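You operate a simulated robot arm through the tools that you are given. There is no shell and no other tool.

Carry out the task below with a simulated robot arm. There is one attempt and no reset: what you move stays moved.

JOB
Slide the rotor with the bearing into the left housing, add a washer and turn the shaft by hand.
Fine: it goes in through the white ring, set on the housing; put the ring back; turn the shaft a sixth of a turn or more.

It is judged by the outcome, as a careful person would: the job done as asked, and still so three seconds after it is handed in. It fails if anything else is knocked over, pushed out of place, dropped, spilled or broken.

ROBOT AND FRAMES
A 7-joint arm with a two-finger parallel gripper, fixed in place. Base frame: the origin is on the floor under the middle of its stand, x ahead of it, y to its left, z up; the work surface is at about z = 800. Readings come in mm, degrees, newtons and seconds.
It reaches about 1479 mm from its shoulder. Its first joint turns from -166.0 to 166.0 degrees. Payload 4.4 kg.
Tool frame: the origin (TCP) lies between the finger pads and is the grasp point; the fingertips stand 23 mm ahead of it; z points along the fingers, y is the line along which they close. Largest opening 94 mm; finger width 38, thickness 10; the body of the gripper, 54 by 96 mm, starts 39 mm behind the TCP.
Orientation is that of the tool frame in the base frame, as a unit quaternion [x, y, z, w]. With the fingers straight down and closing along the base's y, the tool's x points along the base's -x, its y along +y and its z along -z.

CONTROLS
- The arm moves only by the tool nudge_tool. Its argument "plan" is a list of rows, each a list of 7 numbers: the turn, a rotation vector about the tool's x, y, z in degrees, then the shift along the tool's x, y, z in mm, then the opening, from 0 (shut) to 1 (fully open). In form: [[rx, ry, rz, x, y, z, jaw], ...]. A call has 1 to 20 rows; each row is the pose to reach, as a shift and turn from the pose commanded when the call began, along the tool's axes at that moment. Each row takes 0.2 s and may step no farther than 50 mm and 8.6 degrees from the row before; otherwise, or with a gripper value out of range, the whole call is refused. A pose out of reach is approached as far as the arm can. The call stops where the force on the tool passes 40 N (or 10 N more than at its start, if that is more) or the arm is blocked; 0.2 s more then pass. Each finger travels about 72 mm/s and halts on what it meets, pressing with about 23 N; the grip force reading is that of the motor and also rises with nothing between the fingers. The clock runs only during rows and for 0.2 s after the last one: add rows that repeat a pose to give the fingers time. It gives the time, the measured TCP pose, the force on the tool (base axes), the opening and the grip force at its end, in the units of the frame above (readings bear some noise), with the torque about the TCP (base axes, N m) and any sound that the robot's microphone picked up, and new pictures: "show" is both (left out), scene, wrist or none.
- Cameras (640 x 400 px; columns grow to the right, rows downward): "scene" is fixed at [399.4, 500.9, 1649.7]; the picture's right is [-0.41, -0.91, 0.00], its down [-0.76, 0.34, -0.56] and it looks along [0.51, -0.23, -0.83] (base axes); focal length 375 px, centre (320, 200). "wrist" rides on the gripper at [86, 16, -75] in the tool frame; the picture's right is [-0.18, 0.98, 0.00], its down [-0.58, -0.11, -0.81] and it looks along [-0.79, -0.15, 0.59] (tool axes); focal length 243 px, centre (320, 200).
- point_at(camera, pixels): there is no depth. For up to 12 entries [column, row, z] of the newest picture of that camera ("zoom" is the newest enlarged one), the place [x, y] in the base frame at which the ray of that pixel passes the height z, good to about 2 mm. It takes no simulated time.
- enlarge(camera, box): a new picture of the part [left, top, right, bottom] of that camera's present view, enlarged. It takes no simulated time.
- job_done(): hands the job in; it is judged then, once.

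Open the gripper and draw the arm clear of the work before you hand the job in, unless the task says otherwise.

The tools are called after "Request:" as a command line: name --pt "numbers of a row" for each row, then --argument value for the rest, lists and objects as JSON in quotes. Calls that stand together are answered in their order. nudge_tool: Moves the arm, as the interface text tells. Its arguments: {"type":"object","properties":{"plan":{"type":"array"},"show":{"type":"string","enum":["both","scene","wrist","none"]}},"required":["plan"]} The other tools are called the same way: point_at (camera, pixels) gives the place at which the rays of pixels pass given heights; enlarge (camera, box) takes an enlarged picture of a part of a camera's view; job_done () hands the job in.

At the start:

```text
time_s: 0.0
eef_pos: [771.2, -46.5, 1154.2]
orientation: [0.0, 1.0, -0.001, 0.001]
wrist_force: [0.2, 0.1, -0.4]
moment: [0.01, -0.01, 0.02]
width: 94.2
finger_force: 0.1
```

scene: 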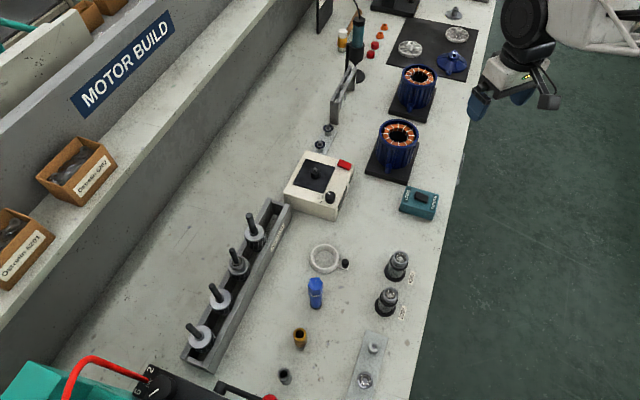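
wrist: 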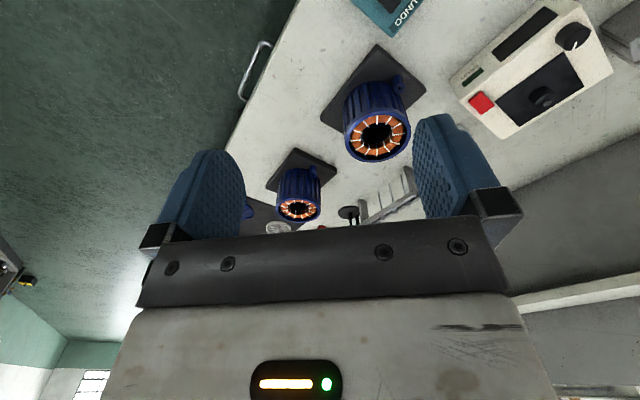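

The scene shows two blue housings (about (416,85) and (398,145)), a rack of rotors at (240,280), a white ring at (323,258) and bearings/tools. I'll enlarge the key areas to understand the parts.

Request:
enlarge --camera "scene" --box '[170, 180, 330, 380]'

Request:
enlarge --camera "scene" --box '[270, 220, 450, 400]'

Request:
enlarge --camera "scene" --box '[300, 0, 500, 120]'

Request:
enlarge --camera "scene" --box '[280, 60, 460, 230]'

```text
2.00 times, centred on (250, 280) of scene
```

zoom: 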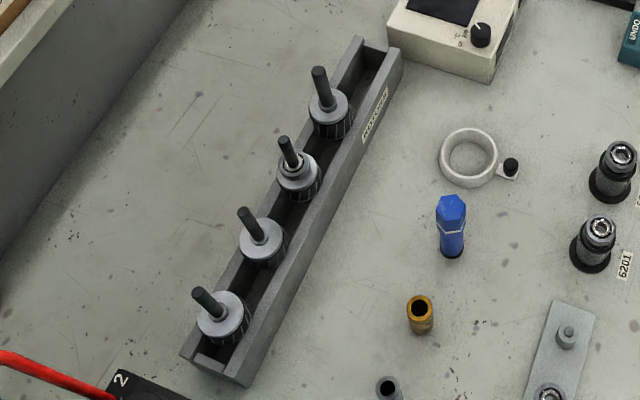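

```text
2.22 times, centred on (360, 310) of scene
```

zoom: 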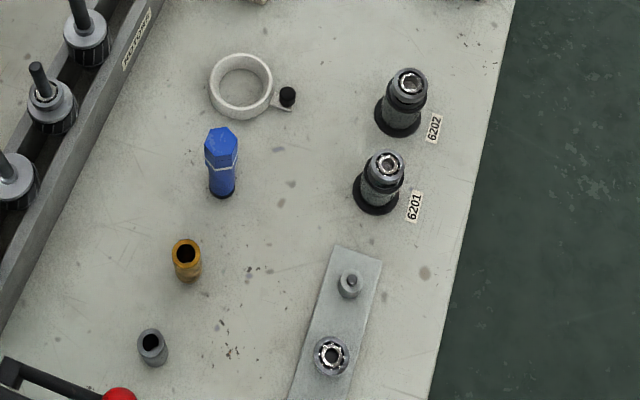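

```text
3.20 times, centred on (400, 60) of scene
```

zoom: 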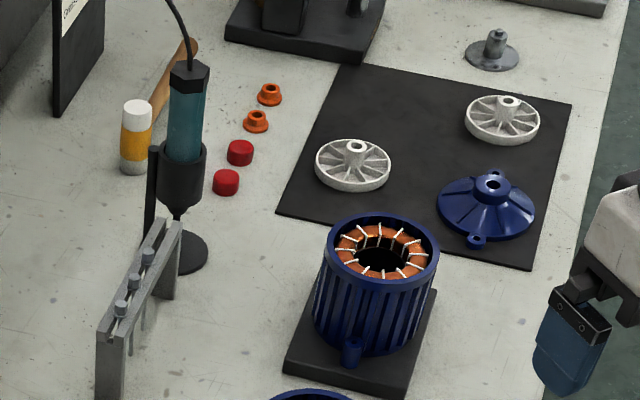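

```text
2.35 times, centred on (370, 145) of scene
```

zoom: 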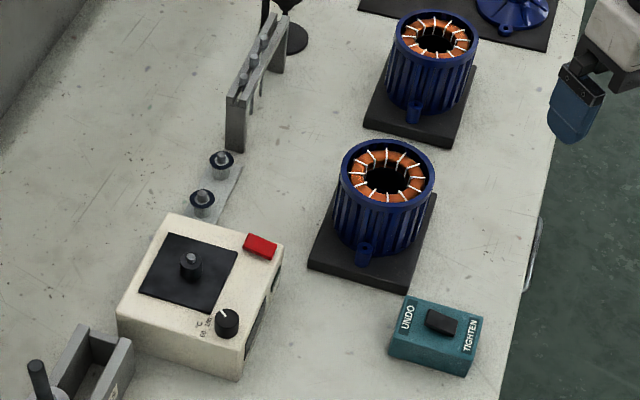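

I'll look closer at candidates for washers near (322,137) and the rail at (343,95), and get coordinates for the main items.

Request:
enlarge --camera "scene" --box '[300, 110, 350, 160]'

Request:
enlarge --camera "scene" --box '[210, 210, 280, 280]'

Request:
enlarge --camera "scene" --box '[300, 235, 360, 280]'

Request:
enlarge --camera "scene" --box '[360, 110, 430, 190]'

Request:
enlarge --camera "scene" --box '[0, 330, 280, 400]'

Request:
enlarge --camera "scene" --box '[330, 320, 400, 400]'

Request:
point_at --camera "scene" --pixels '[[416, 85, 900], [398, 135, 900], [238, 262, 850], [323, 258, 800], [345, 264, 815], [319, 146, 810], [327, 130, 810], [316, 290, 820], [387, 300, 820], [397, 262, 820]]'

```text
8.00 times, centred on (325, 135) of scene
```

zoom: 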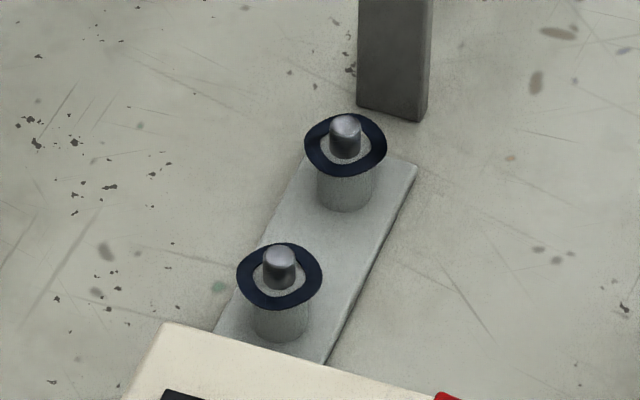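

```text
5.71 times, centred on (245, 245) of scene
```

zoom: 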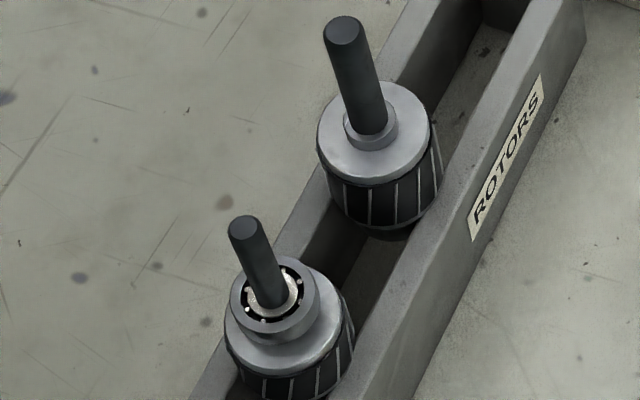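

```text
8.89 times, centred on (330, 258) of scene
```

zoom: 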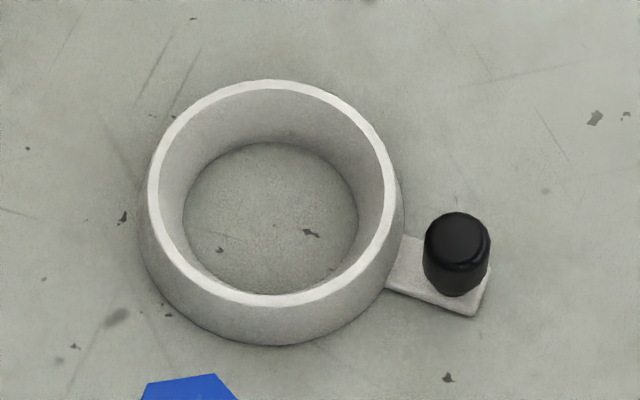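

```text
5.00 times, centred on (395, 150) of scene
```

zoom: 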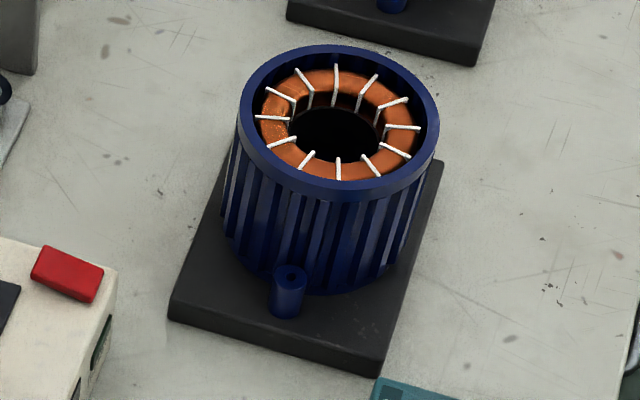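

```text
2.29 times, centred on (140, 365) of scene
```

zoom: 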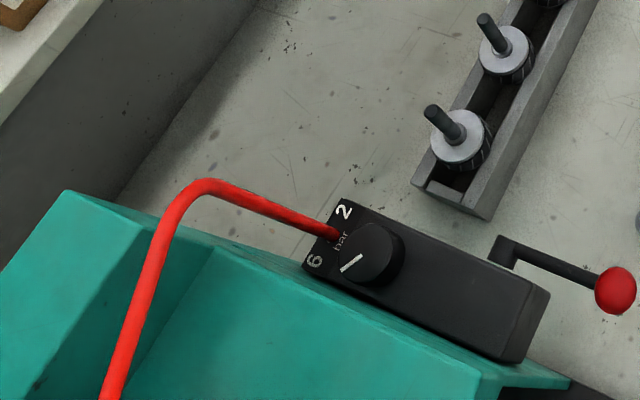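

```text
5.00 times, centred on (365, 360) of scene
```

zoom: 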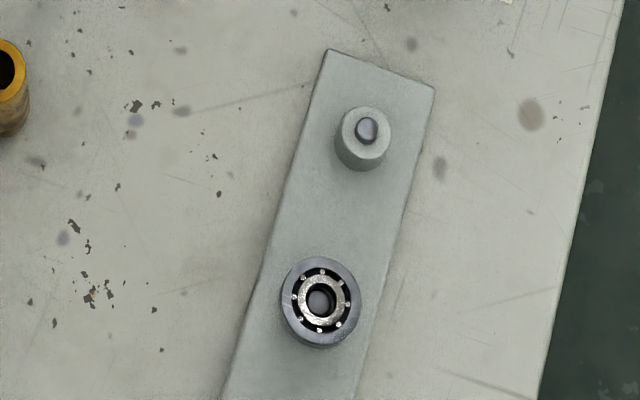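

```text
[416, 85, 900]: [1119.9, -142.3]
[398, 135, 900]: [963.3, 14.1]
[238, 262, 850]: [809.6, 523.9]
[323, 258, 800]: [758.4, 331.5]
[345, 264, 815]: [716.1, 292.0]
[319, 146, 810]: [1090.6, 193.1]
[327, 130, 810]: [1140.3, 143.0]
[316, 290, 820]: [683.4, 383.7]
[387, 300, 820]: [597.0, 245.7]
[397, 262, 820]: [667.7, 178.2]
```

The rotor with the bearing seems to be the second from the top in the rack (about (238,262)); the washers are the dark blue rings on two pegs at (319,146)/(327,130). Let me zoom in on the wrist view of the housings and boxes' labels.

Request:
enlarge --camera "wrist" --box '[310, 40, 440, 180]'

Request:
enlarge --camera "wrist" --box '[240, 130, 340, 240]'

Request:
enlarge --camera "scene" --box '[0, 130, 130, 290]'

Request:
point_at --camera "wrist" --pixels '[[377, 135, 900], [377, 135, 950], [298, 208, 900], [298, 208, 950]]'

Request:
point_at --camera "scene" --pixels '[[398.6, 133.6, 900], [398.6, 133.6, 920], [398.6, 133.6, 880], [417, 75, 900], [417, 75, 920], [417, 75, 880]]'

```text
2.86 times, centred on (375, 110) of wrist
```

zoom: 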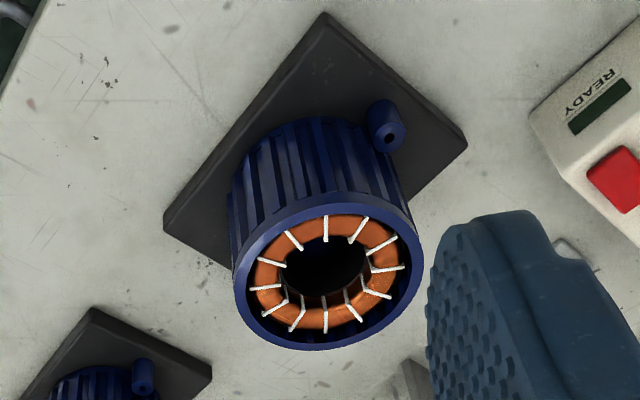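

```text
3.64 times, centred on (290, 185) of wrist
```

zoom: 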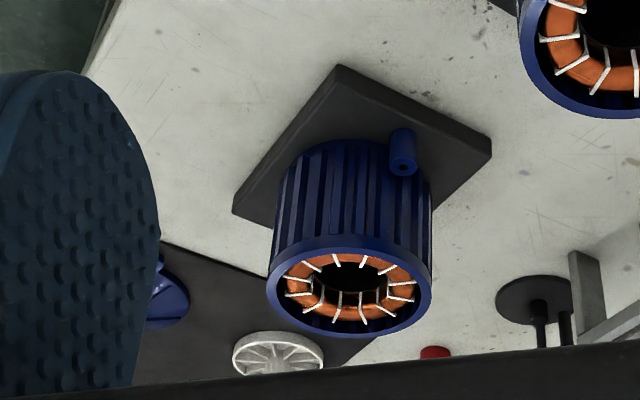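

```text
2.50 times, centred on (65, 210) of scene
```

zoom: 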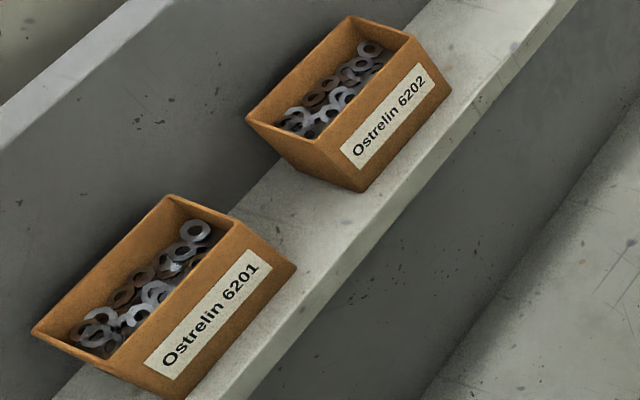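

```text
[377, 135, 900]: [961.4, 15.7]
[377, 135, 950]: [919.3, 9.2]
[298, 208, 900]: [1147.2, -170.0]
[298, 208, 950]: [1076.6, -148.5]
```

```text
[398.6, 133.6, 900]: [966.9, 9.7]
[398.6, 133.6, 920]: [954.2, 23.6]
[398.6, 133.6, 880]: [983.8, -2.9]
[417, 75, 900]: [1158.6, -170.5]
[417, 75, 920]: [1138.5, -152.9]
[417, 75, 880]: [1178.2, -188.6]
```

Both views agree the left (robot +y) housing axis is near (964,12) with its top around z≈900. Next I move the arm over the left front of the bench to look at the ring and rotor rack from the side with the wrist camera.

Request:
nudge_tool --pt "0 0 0 19 36 16 1" --pt "0 0 0 38 72 32 1" --pt "0 0 0 57 108 48 1" --pt "0 0 0 76 144 64 1" --pt "0 0 0 95 180 80 1" --pt "0 0 0 114 216 95 1" --pt "0 0 0 133 252 110 1" --pt "0 0 0 152 288 126 1" --pt "0 0 0 171 324 142 1" --pt "0 0 0 190 360 158 1" --pt "0 0 0 211 396 174 1" --pt "0 0 0 211 396 174 1"

```text
time_s: 2.6
eef_pos: [561.1, 352.3, 980.9]
orientation: [0.0, 1.0, -0.001, 0.001]
wrist_force: [0.1, 1.4, 0.7]
moment: [0.02, 0.02, -0.02]
width: 93.7
finger_force: 0.0
```

scene: 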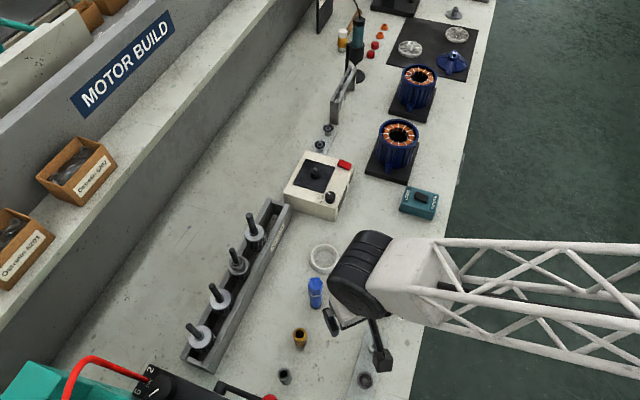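
wrist: 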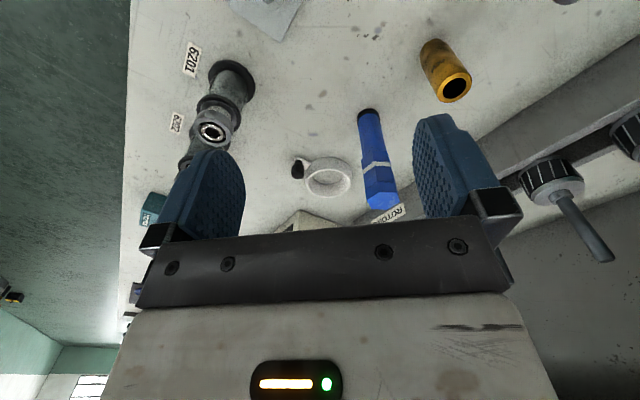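

The ring is visible in the wrist view at about (327,178), with its knob at (298,168). I zoom in and also zoom at the rotor on the right.

Request:
enlarge --camera "wrist" --box '[270, 130, 390, 220]'

Request:
enlarge --camera "wrist" --box '[480, 80, 640, 280]'

Request:
point_at --camera "wrist" --pixels '[[298, 168, 820], [298, 168, 830], [327, 180, 800], [327, 180, 820]]'

```text
4.44 times, centred on (330, 175) of wrist
```

zoom: 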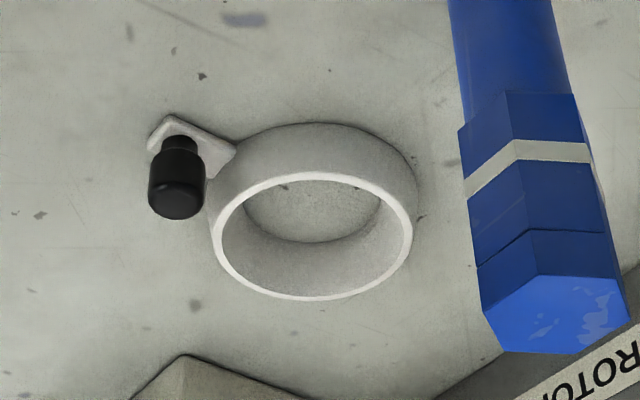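

```text
2.00 times, centred on (560, 180) of wrist
```

zoom: 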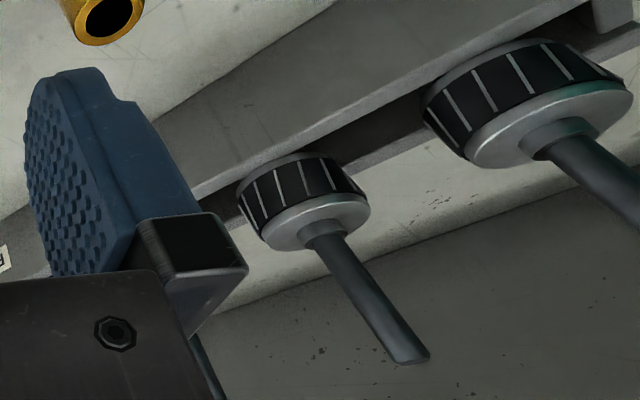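

```text
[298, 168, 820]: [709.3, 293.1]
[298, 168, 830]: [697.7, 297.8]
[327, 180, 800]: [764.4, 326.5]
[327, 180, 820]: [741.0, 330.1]
```

Now I triangulate the knob top and ring rim between both views.

Request:
point_at --camera "wrist" --pixels '[[298.5, 177.0, 820], [298.5, 177.0, 825], [298.5, 177.0, 830], [298.5, 177.0, 835], [328.4, 183.3, 815], [328.4, 183.3, 820], [328.4, 183.3, 825], [328.4, 183.3, 830]]'

Request:
point_at --camera "scene" --pixels '[[345.4, 261.1, 820], [345.4, 261.1, 825], [345.4, 261.1, 830], [345.4, 261.1, 835], [324.5, 257.1, 815], [324.5, 257.1, 820], [324.5, 257.1, 825], [324.5, 257.1, 830]]'

```text
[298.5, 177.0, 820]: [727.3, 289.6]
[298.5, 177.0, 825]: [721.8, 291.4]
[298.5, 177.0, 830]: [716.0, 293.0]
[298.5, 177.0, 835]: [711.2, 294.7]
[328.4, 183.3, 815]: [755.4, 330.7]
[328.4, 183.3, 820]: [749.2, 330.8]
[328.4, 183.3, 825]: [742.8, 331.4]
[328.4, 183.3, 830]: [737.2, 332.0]
```

```text
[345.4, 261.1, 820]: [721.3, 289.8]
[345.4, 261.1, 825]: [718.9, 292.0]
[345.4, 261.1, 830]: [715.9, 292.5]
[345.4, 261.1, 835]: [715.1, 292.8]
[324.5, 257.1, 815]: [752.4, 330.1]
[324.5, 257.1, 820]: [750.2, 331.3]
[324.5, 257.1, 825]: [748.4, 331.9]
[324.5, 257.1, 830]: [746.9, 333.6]
```

Knob top is at about (716,292.5,830) and the ring's top rim centre at (750,331,819). Let me get rotor positions before approaching the rack for a closer view.

Request:
point_at --camera "scene" --pixels '[[249.3, 215.0, 920], [249.3, 215.0, 900], [249.3, 215.0, 880], [232.5, 249.8, 920], [232.5, 249.8, 900], [232.5, 249.8, 880], [212, 286, 900], [189, 327, 900], [200, 340, 850]]'

Request:
enlarge --camera "scene" --box '[180, 270, 240, 370]'

Request:
enlarge --camera "scene" --box '[215, 235, 265, 285]'

```text
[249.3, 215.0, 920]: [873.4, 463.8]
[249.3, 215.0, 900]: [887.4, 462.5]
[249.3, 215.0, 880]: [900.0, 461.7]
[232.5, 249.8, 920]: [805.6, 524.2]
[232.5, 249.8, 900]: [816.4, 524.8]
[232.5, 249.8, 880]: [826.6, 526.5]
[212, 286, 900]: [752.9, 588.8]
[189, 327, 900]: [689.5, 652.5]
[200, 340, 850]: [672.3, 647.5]
```

```text
4.00 times, centred on (210, 320) of scene
```

zoom: 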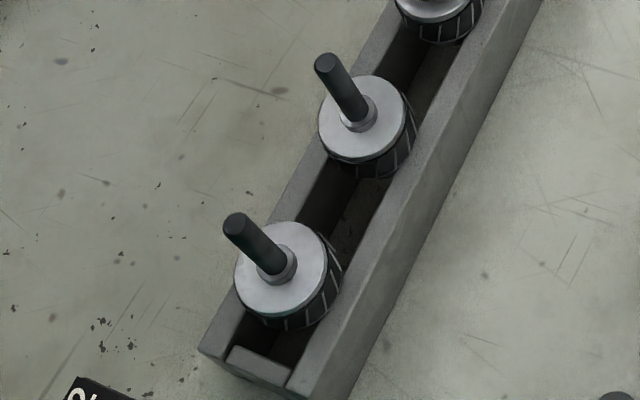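

```text
8.00 times, centred on (240, 260) of scene
```

zoom: 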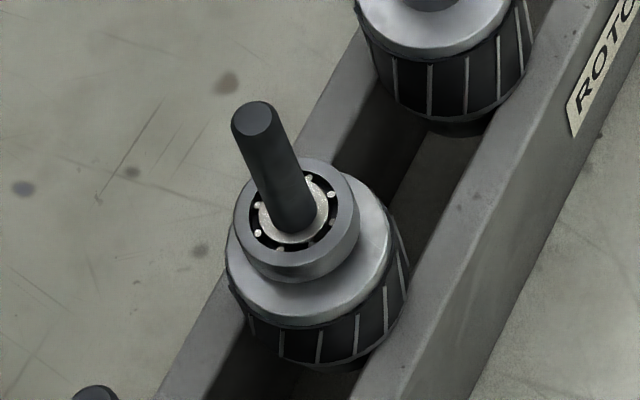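

The rotor with the bearing is at about (808,524). I move to a spot ~300 mm from it for a side view at safe height.

Request:
nudge_tool --pt "0 0 0 0 0 -30 1" --pt "0 0 0 -22 47 -30 1" --pt "0 0 0 -45 94 -30 1" --pt "0 0 0 -67 141 -30 1" --pt "0 0 0 -89 188 -30 1" --pt "0 0 0 -89 188 -30 1" --show "wrist"

```text
refused: row 2 steps farther than a row can; nothing moved
```

The second step was over 50 mm; I split it finer.

Request:
nudge_tool --pt "0 0 0 0 0 -30 1" --pt "0 0 0 -18 38 -30 1" --pt "0 0 0 -36 76 -30 1" --pt "0 0 0 -54 114 -30 1" --pt "0 0 0 -72 152 -30 1" --pt "0 0 0 -89 188 -30 1" --pt "0 0 0 -89 188 -30 1" --show "wrist"

```text
time_s: 4.2
eef_pos: [653.4, 541.8, 1008.9]
orientation: [0.0, 1.0, -0.001, 0.001]
wrist_force: [-0.1, 0.0, 0.0]
moment: [0.01, 0.0, -0.01]
width: 94.2
finger_force: 0.2
```

wrist: 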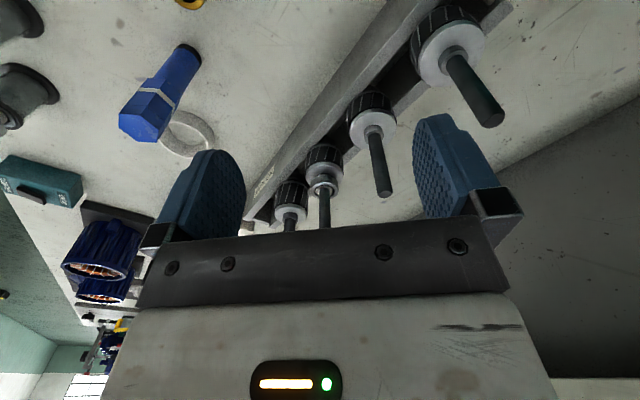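

Request:
enlarge --camera "wrist" --box '[270, 120, 380, 235]'

Request:
enlarge --camera "wrist" --box '[330, 60, 430, 210]'

```text
3.48 times, centred on (325, 178) of wrist
```

zoom: 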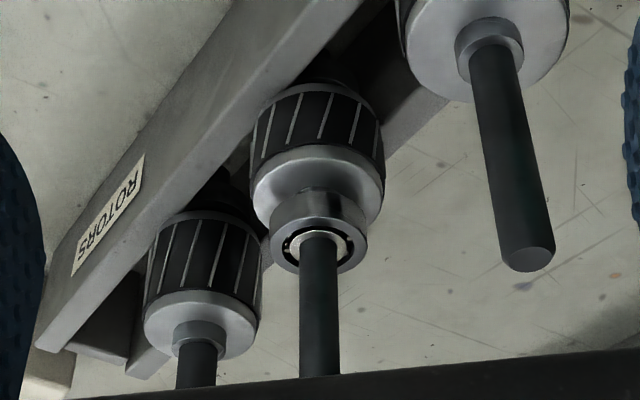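

```text
2.67 times, centred on (380, 135) of wrist
```

zoom: 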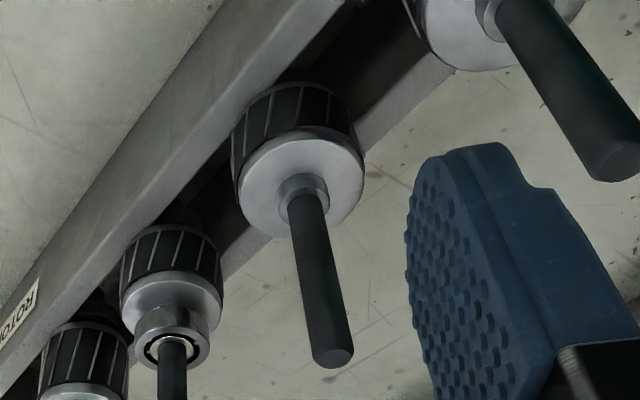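

I triangulate the bearing top of rotor 2 and the shaft tip of rotor 3 (same rotor type) for heights.

Request:
point_at --camera "wrist" --pixels '[[324.4, 191.8, 850], [324.4, 191.8, 860], [324.4, 191.8, 870], [324.4, 191.8, 880], [384.5, 193.8, 910], [384.5, 193.8, 920], [384.5, 193.8, 930], [384.5, 193.8, 940]]'

Request:
point_at --camera "scene" --pixels '[[236.6, 260.9, 850], [236.6, 260.9, 860], [236.6, 260.9, 870], [236.6, 260.9, 880], [211.25, 285.5, 910], [211.25, 285.5, 920], [211.25, 285.5, 930], [211.25, 285.5, 940], [231.6, 249.9, 910], [231.6, 249.9, 920], [231.6, 249.9, 930], [231.6, 249.9, 940]]'

```text
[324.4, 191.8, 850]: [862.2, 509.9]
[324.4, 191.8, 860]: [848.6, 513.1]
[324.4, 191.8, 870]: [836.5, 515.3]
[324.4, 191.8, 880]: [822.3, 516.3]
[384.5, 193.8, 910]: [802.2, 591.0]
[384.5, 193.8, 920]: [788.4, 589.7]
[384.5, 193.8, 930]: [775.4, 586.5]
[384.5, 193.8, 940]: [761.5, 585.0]
```

```text
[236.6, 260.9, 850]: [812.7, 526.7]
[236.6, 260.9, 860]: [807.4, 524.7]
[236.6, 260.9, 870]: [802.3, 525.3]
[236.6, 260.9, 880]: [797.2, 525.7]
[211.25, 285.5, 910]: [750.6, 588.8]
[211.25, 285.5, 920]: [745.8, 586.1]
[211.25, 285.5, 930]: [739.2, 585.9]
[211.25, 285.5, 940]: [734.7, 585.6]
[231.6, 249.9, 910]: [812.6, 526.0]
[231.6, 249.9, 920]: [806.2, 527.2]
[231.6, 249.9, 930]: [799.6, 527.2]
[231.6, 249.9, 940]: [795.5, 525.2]
```

Triangulation gives rotor 2's axis at about (781,523), bearing top z≈909 and shaft tip z≈972. Next I look closely at the left housing from ~300 mm.

Request:
nudge_tool --pt "0 0 0 0 0 -45 1" --pt "0 0 0 -14 -42 -55 1" --pt "0 0 0 -28 -84 -55 1" --pt "0 0 0 -42 -126 -55 1" --pt "0 0 0 -58 -168 -55 1" --pt "0 0 0 -74 -210 -55 1" --pt "0 0 0 -89 -252 -55 1" --pt "0 0 0 -104 -294 -55 1" --pt "0 0 0 -119 -336 -55 1" --pt "0 0 0 -134 -378 -55 1" --pt "0 0 0 -149 -420 -50 1" --pt "0 0 0 -164 -462 -40 1" --pt "0 0 0 -177 -502 -31 1" --pt "0 0 0 -177 -502 -31 1"

```text
time_s: 7.2
eef_pos: [826.0, 34.1, 1040.5]
orientation: [0.0, 1.0, -0.002, 0.001]
wrist_force: [0.0, 0.7, 0.0]
moment: [0.0, 0.01, 0.02]
width: 93.9
finger_force: 0.0
```

scene: 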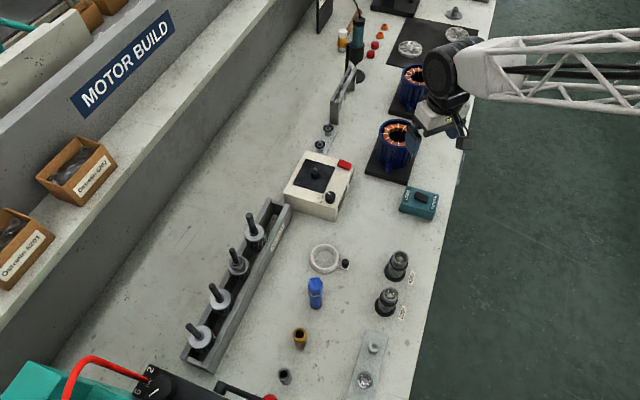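
wrist: 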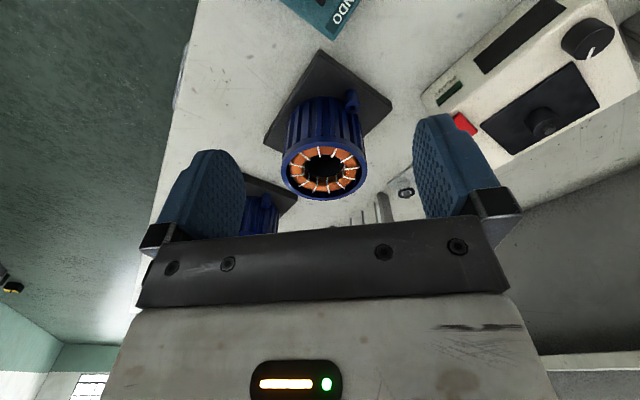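

Request:
enlarge --camera "wrist" --box '[255, 50, 405, 210]'

Request:
enlarge --camera "wrist" --box '[275, 130, 375, 205]'

```text
2.50 times, centred on (330, 130) of wrist
```

zoom: 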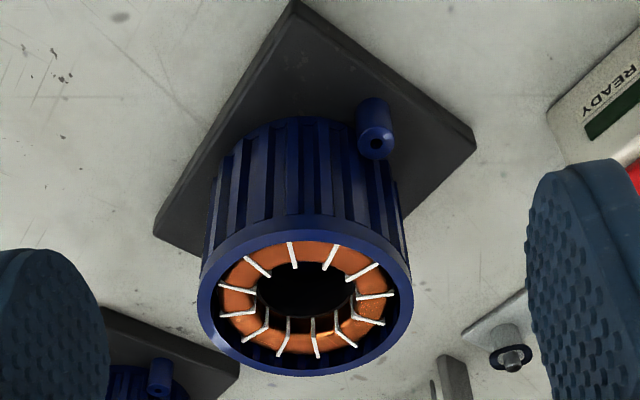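

```text
5.33 times, centred on (325, 168) of wrist
```

zoom: 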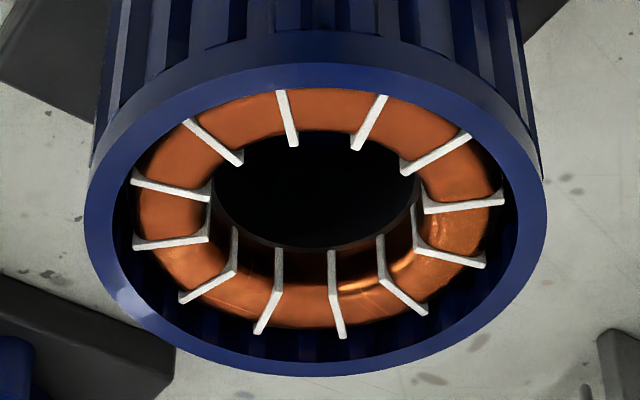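

The windings sit recessed below the blue rim (rim OD ≈110 mm). Next I look at the washer pegs (zoom (510,355)) up close to judge washers' size and height.

Request:
nudge_tool --pt "0 0 0 -20 28 0 1" --pt "0 0 0 -40 56 0 1" --pt "0 0 0 -60 84 10 1" --pt "0 0 0 -80 112 30 1" --pt "0 0 0 -100 140 55 1" --pt "0 0 0 -122 166 80 1" --pt "0 0 0 -122 166 80 1" --show "wrist"

Request:
enlarge --camera "wrist" --box '[250, 120, 390, 220]'

```text
time_s: 8.8
eef_pos: [948.2, 204.4, 959.8]
orientation: [-0.001, 1.0, -0.001, 0.001]
wrist_force: [0.6, -0.3, -0.8]
moment: [0.03, 0.02, -0.01]
width: 94.1
finger_force: 0.1
```

wrist: 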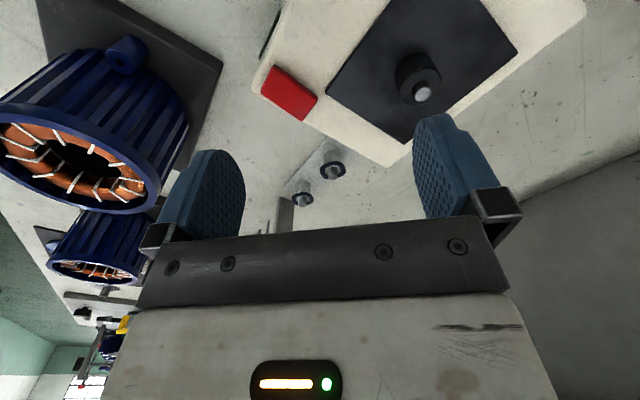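

```text
4.00 times, centred on (320, 170) of wrist
```

zoom: 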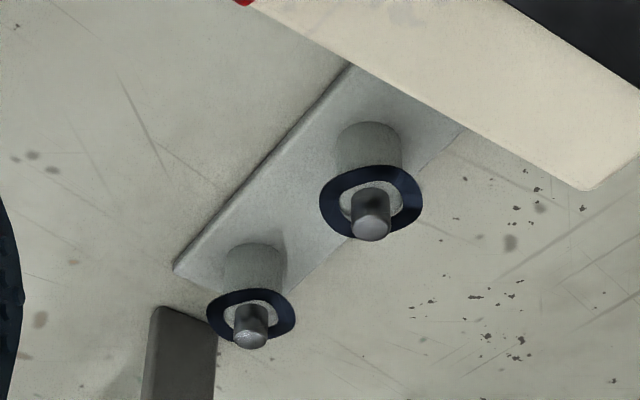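

Request:
point_at --camera "wrist" --pixels '[[332.75, 170.25, 810], [332.75, 170.25, 820], [332.75, 170.25, 830], [332.75, 177, 830], [332.75, 177, 840], [302.75, 199, 810], [302.75, 199, 820], [302.75, 199, 830], [302.5, 204.5, 830], [302.5, 204.5, 840]]'

Request:
point_at --camera "scene" --pixels '[[319.9, 144.5, 810], [319.9, 144.5, 820], [319.9, 144.5, 830], [319.9, 141.9, 830], [319.9, 141.9, 840], [328.1, 128.1, 810], [328.1, 128.1, 820], [328.1, 128.1, 830], [328.1, 125.4, 830], [328.1, 125.4, 840]]'

```text
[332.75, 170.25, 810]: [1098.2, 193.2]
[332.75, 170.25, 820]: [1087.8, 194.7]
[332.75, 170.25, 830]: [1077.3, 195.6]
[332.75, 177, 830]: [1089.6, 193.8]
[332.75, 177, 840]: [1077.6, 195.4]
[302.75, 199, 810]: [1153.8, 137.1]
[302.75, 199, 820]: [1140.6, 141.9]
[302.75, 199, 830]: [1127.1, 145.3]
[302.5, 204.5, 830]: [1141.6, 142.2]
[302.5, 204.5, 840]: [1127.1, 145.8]
```

```text
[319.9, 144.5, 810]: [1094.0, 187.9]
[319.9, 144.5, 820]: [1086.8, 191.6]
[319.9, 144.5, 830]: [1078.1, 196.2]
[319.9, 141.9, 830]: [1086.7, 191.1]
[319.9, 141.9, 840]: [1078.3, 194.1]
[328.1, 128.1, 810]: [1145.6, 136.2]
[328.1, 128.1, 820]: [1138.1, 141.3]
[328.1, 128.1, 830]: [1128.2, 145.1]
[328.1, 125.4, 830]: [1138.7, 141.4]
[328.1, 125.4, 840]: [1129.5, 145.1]
```

Washers sit at z≈825 on pegs near (1082,194.5) and (1131,144.5), both ≈32 mm OD. Now step 1: go above the ring's knob (716,292.5), yawing the tool by 48° so that the fingers straddle the knob tangentially.

Request:
nudge_tool --pt "0 0 -8 39 14 0 1" --pt "0 0 -16 78 28 0 1" --pt "0 0 -24 117 42 0 1" --pt "0 0 -32 156 56 0 1" --pt "0 0 -40 195 70 0 1" --pt "0 0 -48 235 85 20 1" --pt "0 0 -48 235 85 20 1"

```text
time_s: 10.4
eef_pos: [711.2, 288.5, 941.5]
orientation: [-0.408, 0.913, -0.001, 0.0]
wrist_force: [-0.2, 0.0, 0.3]
moment: [0.01, -0.01, 0.01]
width: 94.0
finger_force: 0.0
```

scene: 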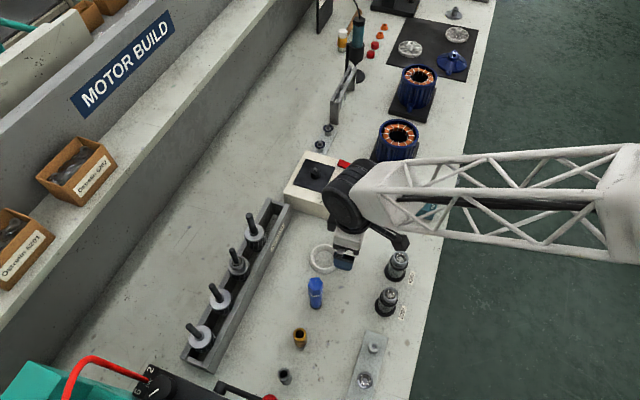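
wrist: 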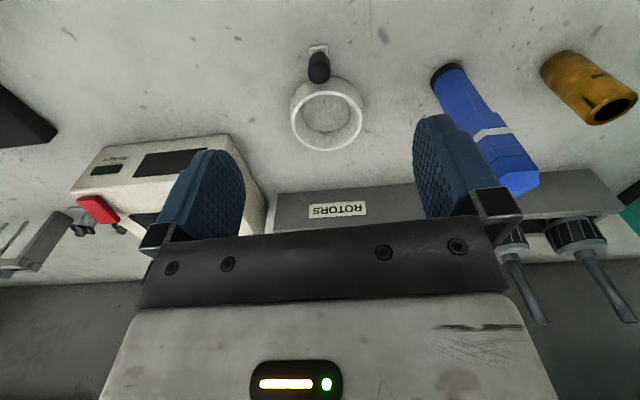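

The ring is at wrist (327,110) with its knob at (319,65). I zoom in to study the ring's side profile and tab.

Request:
enlarge --camera "wrist" --box '[275, 35, 380, 160]'

Request:
point_at --camera "wrist" --pixels '[[319, 68, 815], [319, 74, 830], [327.5, 119, 819]]'

```text
3.20 times, centred on (328, 98) of wrist
```

zoom: 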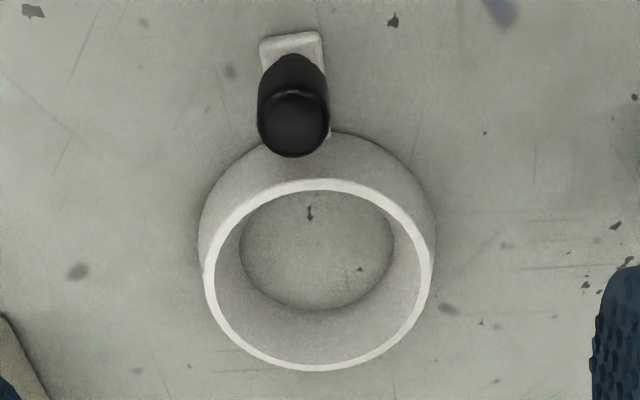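

```text
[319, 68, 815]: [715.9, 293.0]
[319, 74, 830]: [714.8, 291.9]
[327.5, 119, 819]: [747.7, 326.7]
```

Knob position (715.5,292.3) is confirmed. I take a still reading to judge pose noise before descending.

Request:
nudge_tool --pt "0 0 0 0 0 0 1" --pt "0 0 0 0 0 0 1" --show "none"

Request:
nudge_tool --pt "0 0 0 0 0 0 1" --show "none"

Request:
nudge_tool --pt "0 0 0 0 0 0 1" --show "none"

```text
time_s: 11.0
eef_pos: [711.6, 289.7, 942.1]
orientation: [-0.407, 0.913, 0.0, 0.0]
wrist_force: [0.2, 0.3, -0.8]
moment: [0.02, 0.02, -0.01]
width: 93.9
finger_force: 0.1
```

```text
time_s: 11.4
eef_pos: [711.8, 289.1, 941.7]
orientation: [-0.407, 0.914, -0.001, 0.0]
wrist_force: [0.7, 0.1, 0.3]
moment: [0.02, 0.0, -0.02]
width: 94.2
finger_force: 0.1
```

```text
time_s: 11.8
eef_pos: [711.9, 289.7, 941.8]
orientation: [-0.407, 0.914, -0.001, 0.001]
wrist_force: [0.3, 0.0, 0.1]
moment: [-0.02, 0.0, -0.01]
width: 93.8
finger_force: 0.0
```

Noise is small (~0.3 mm). I descend so the fingertips stay ~3 mm above the tab (TCP z≈832), nudged 1 mm away from the ring.

Request:
nudge_tool --pt "0 0 0 0 0 30 0.7" --pt "0 0 0 1 -1 60 0.6" --pt "0 0 0 1 -1 85 0.5" --pt "0 0 0 1 -1 100 0.5" --pt "0 0 0 1 -1 108 0.5" --pt "0 0 0 1 -1 108 0.5"

```text
time_s: 13.2
eef_pos: [711.3, 283.7, 833.4]
orientation: [-0.407, 0.913, 0.0, 0.0]
wrist_force: [0.2, 0.0, -0.5]
moment: [-0.01, -0.02, 0.0]
width: 47.0
finger_force: 0.0
```

scene: 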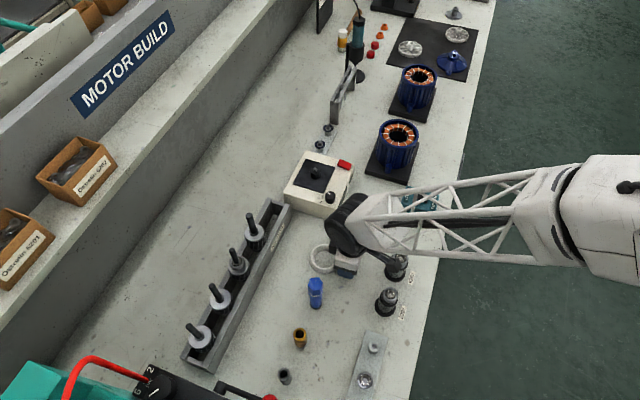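
wrist: 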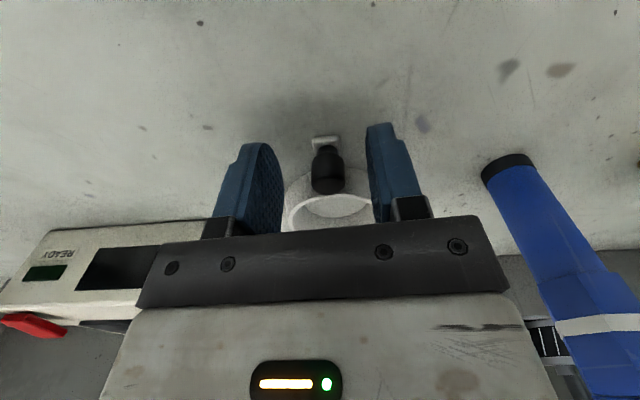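

The measured y drifted a few mm from expected; I hold and zoom in to check the fingers relative to knob before closing.

Request:
nudge_tool --pt "0 0 0 0 0 0 0.5" --pt "0 0 0 0 0 0 0.5" --show "wrist"

Request:
enlarge --camera "wrist" --box '[210, 110, 440, 240]'

```text
time_s: 13.8
eef_pos: [713.3, 284.2, 834.1]
orientation: [-0.406, 0.914, 0.0, 0.0]
wrist_force: [-0.4, 0.7, 0.1]
moment: [-0.03, -0.01, 0.03]
width: 47.0
finger_force: 0.0
```

wrist: 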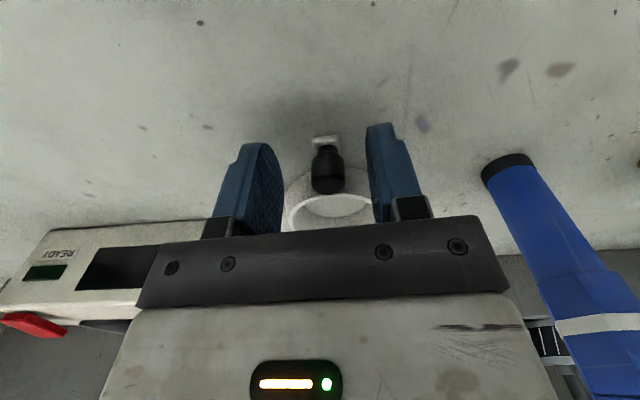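

```text
2.78 times, centred on (325, 175) of wrist
```

zoom: 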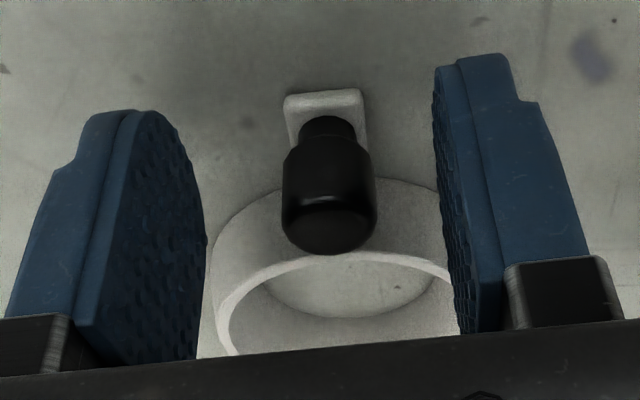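

The knob sits midway between the pads (col ≈327). I close the gripper on it.

Request:
nudge_tool --pt "0 0 0 0 0 0 0.3" --pt "0 0 0 0 0 0 0.1" --pt "0 0 0 0 0 0 0" --pt "0 0 0 0 0 0 0" --pt "0 0 0 0 0 0 0" --show "wrist"

```text
time_s: 15.0
eef_pos: [712.6, 283.2, 834.8]
orientation: [-0.407, 0.914, -0.001, 0.0]
wrist_force: [-0.1, 0.1, 0.3]
moment: [-0.04, 0.04, 0.02]
width: 16.6
finger_force: 22.7
```

wrist: 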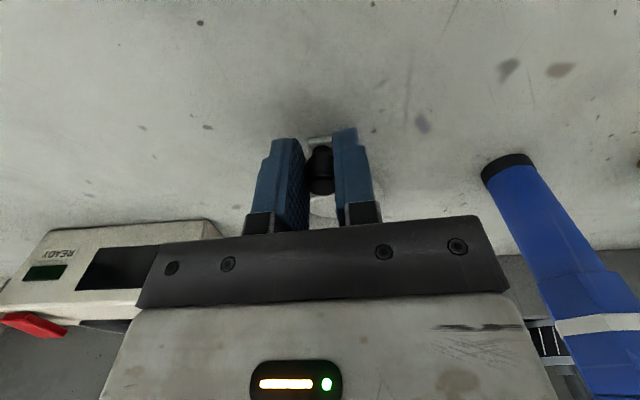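

Gripped at 16.6 mm width with 22.7 N. I lift it and inspect the ring's underside/profile.

Request:
nudge_tool --pt "0 0 0 0 0 -10 0" --pt "0 0 0 0 0 -30 0" --pt "0 0 0 0 0 -60 0" --pt "0 0 0 0 0 -100 0" --pt "0 0 0 0 0 -140 0" --pt "0 0 0 0 0 -180 0" --pt "0 0 0 0 0 -200 0" --pt "0 0 0 0 0 -200 0"

Request:
enlarge --camera "wrist" --box '[230, 100, 410, 240]'

Request:
enlarge --camera "scene" --box '[300, 180, 440, 300]'

```text
time_s: 16.8
eef_pos: [714.8, 285.4, 1033.6]
orientation: [-0.407, 0.914, -0.001, 0.0]
wrist_force: [-0.1, 0.4, -0.3]
moment: [0.0, 0.04, 0.0]
width: 16.6
finger_force: 22.7
```

scene: 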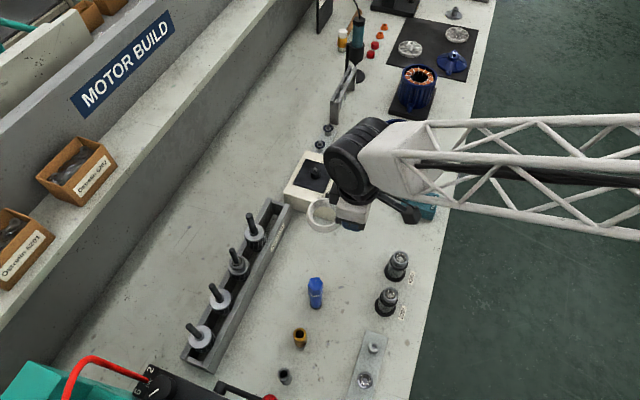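
wrist: 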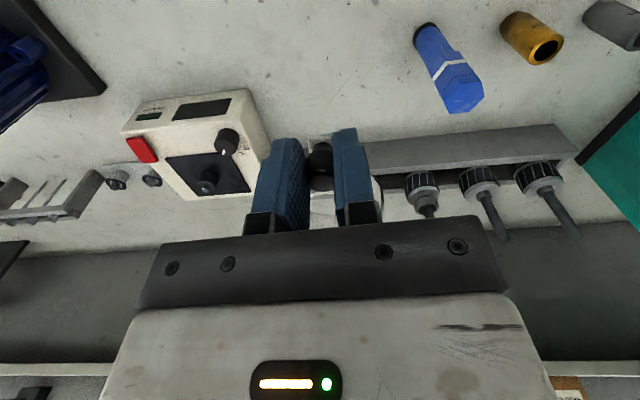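

```text
2.86 times, centred on (320, 170) of wrist
```

zoom: 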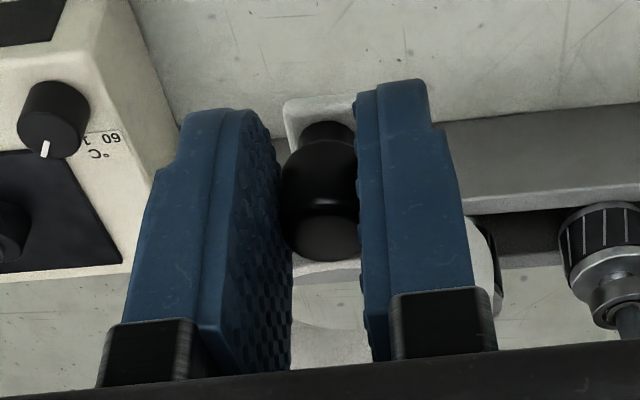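

```text
3.33 times, centred on (370, 240) of scene
```

zoom: 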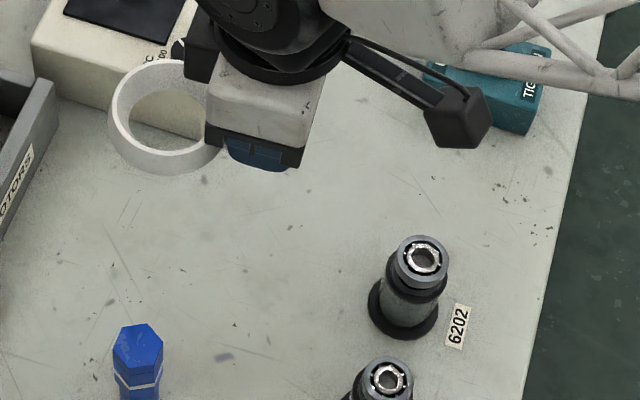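

The ring is held cleanly. I tilt the tool about its x axis so the scene camera can see the ring's side and underside before deciding how it sits on the housing.

Request:
nudge_tool --pt "-8 0 0 0 0 0 0" --pt "-16 0 0 0 0 0 0" --pt "-24 0 0 0 0 0 0" --pt "-32 0 0 0 0 0 0" --pt "-40 0 0 0 0 0 0" --pt "-48 0 0 0 0 0 0" --pt "-56 0 0 0 0 0 0" --pt "-64 0 0 0 0 0 0" --pt "-72 0 0 0 0 0 0" --pt "-72 0 0 0 0 0 0" --show "scene"

Request:
enlarge --camera "scene" --box '[280, 170, 400, 260]'

```text
time_s: 19.0
eef_pos: [713.6, 286.8, 1032.9]
orientation: [-0.329, 0.739, 0.537, -0.239]
wrist_force: [0.2, 0.6, -0.3]
moment: [-0.04, -0.02, -0.04]
width: 16.0
finger_force: 23.0
```

scene: 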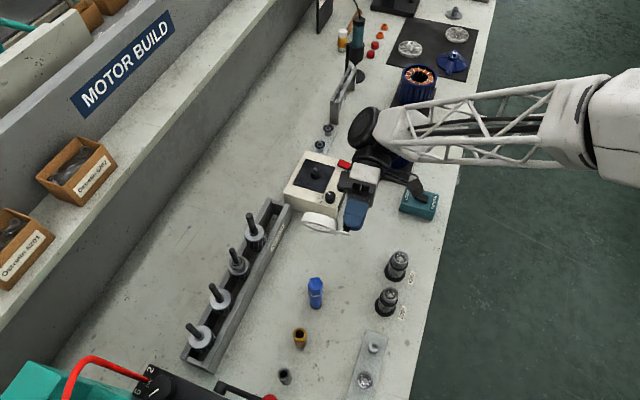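

```text
4.44 times, centred on (340, 215) of scene
```

zoom: 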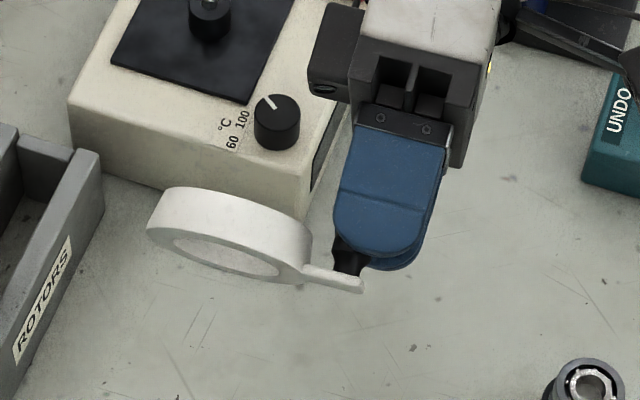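

The underside is flat with the tab flush at the bottom, so the ring just lies on the stator/housing top. I untilt back to vertical.

Request:
nudge_tool --pt "8 0 0 0 0 0 0" --pt "16 0 0 0 0 0 0" --pt "24 0 0 0 0 0 0" --pt "32 0 0 0 0 0 0" --pt "40 0 0 0 0 0 0" --pt "48 0 0 0 0 0 0" --pt "56 0 0 0 0 0 0" --pt "64 0 0 0 0 0 0" --pt "72 0 0 0 0 0 0" --pt "72 0 0 0 0 0 0" --show "none"

Request:
enlarge --camera "scene" --box '[360, 110, 430, 190]'

```text
time_s: 21.2
eef_pos: [712.4, 285.8, 1033.2]
orientation: [-0.407, 0.914, -0.001, 0.001]
wrist_force: [-0.2, -0.2, -1.0]
moment: [0.01, 0.04, -0.01]
width: 16.3
finger_force: 22.4
```

```text
5.00 times, centred on (395, 150) of scene
```

zoom: 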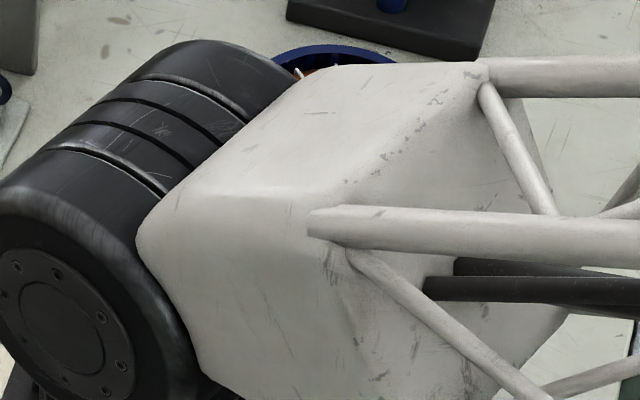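

Back upright. Now I carry the ring over the left housing, to hover with the ring bottom about 60 mm above the rim.

Request:
nudge_tool --pt "0 0 0 10 -41 0 0" --pt "0 0 0 20 -82 0 0" --pt "0 0 0 30 -123 0 0" --pt "0 0 0 41 -164 0 0" --pt "0 0 0 51 -205 0 0" --pt "0 0 0 62 -246 0 0" --pt "0 0 0 72 -287 0 0" --pt "0 0 0 82 -328 15 0" --pt "0 0 0 93 -370 33 0" --pt "0 0 0 93 -370 33 0" --pt "0 0 0 93 -370 33 0"

Request:
enlarge --camera "scene" --box '[350, 80, 450, 190]'

Request:
enlarge --camera "wrist" --box '[200, 50, 440, 240]'

```text
time_s: 23.6
eef_pos: [925.5, -32.7, 1001.5]
orientation: [-0.407, 0.914, -0.001, 0.001]
wrist_force: [0.8, 0.8, -0.2]
moment: [0.0, -0.02, 0.01]
width: 16.5
finger_force: 23.0
```

scene: 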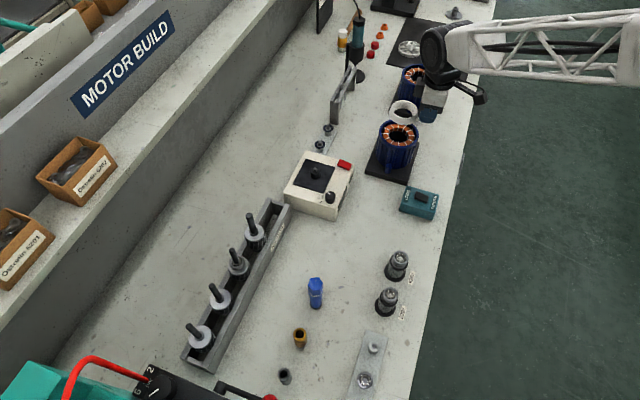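
wrist: 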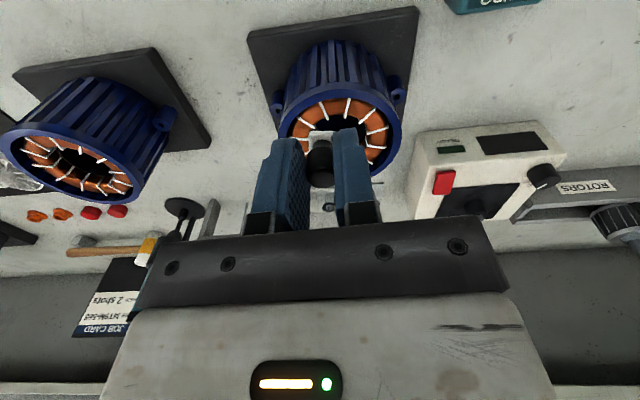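

```text
3.64 times, centred on (400, 135) of scene
```

zoom: 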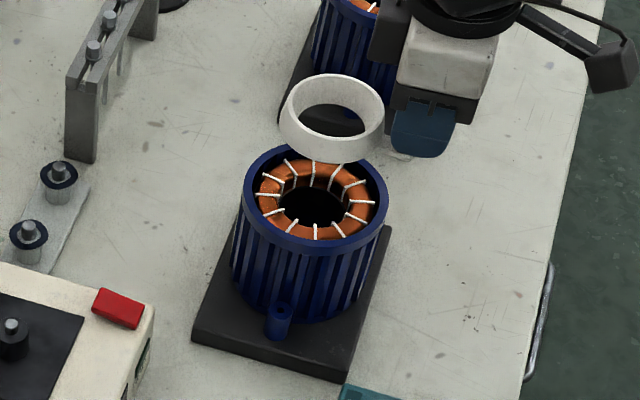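

```text
2.11 times, centred on (320, 145) of wrist
```

zoom: 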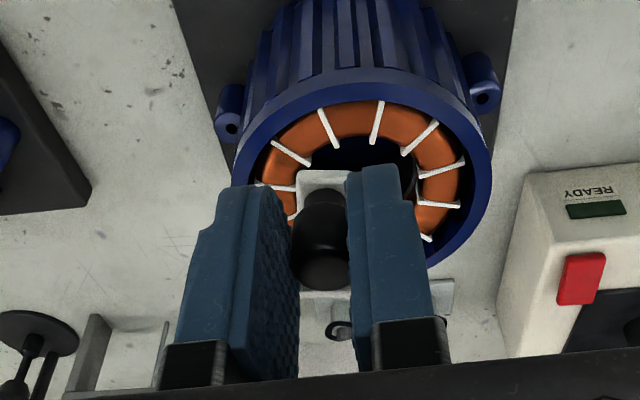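

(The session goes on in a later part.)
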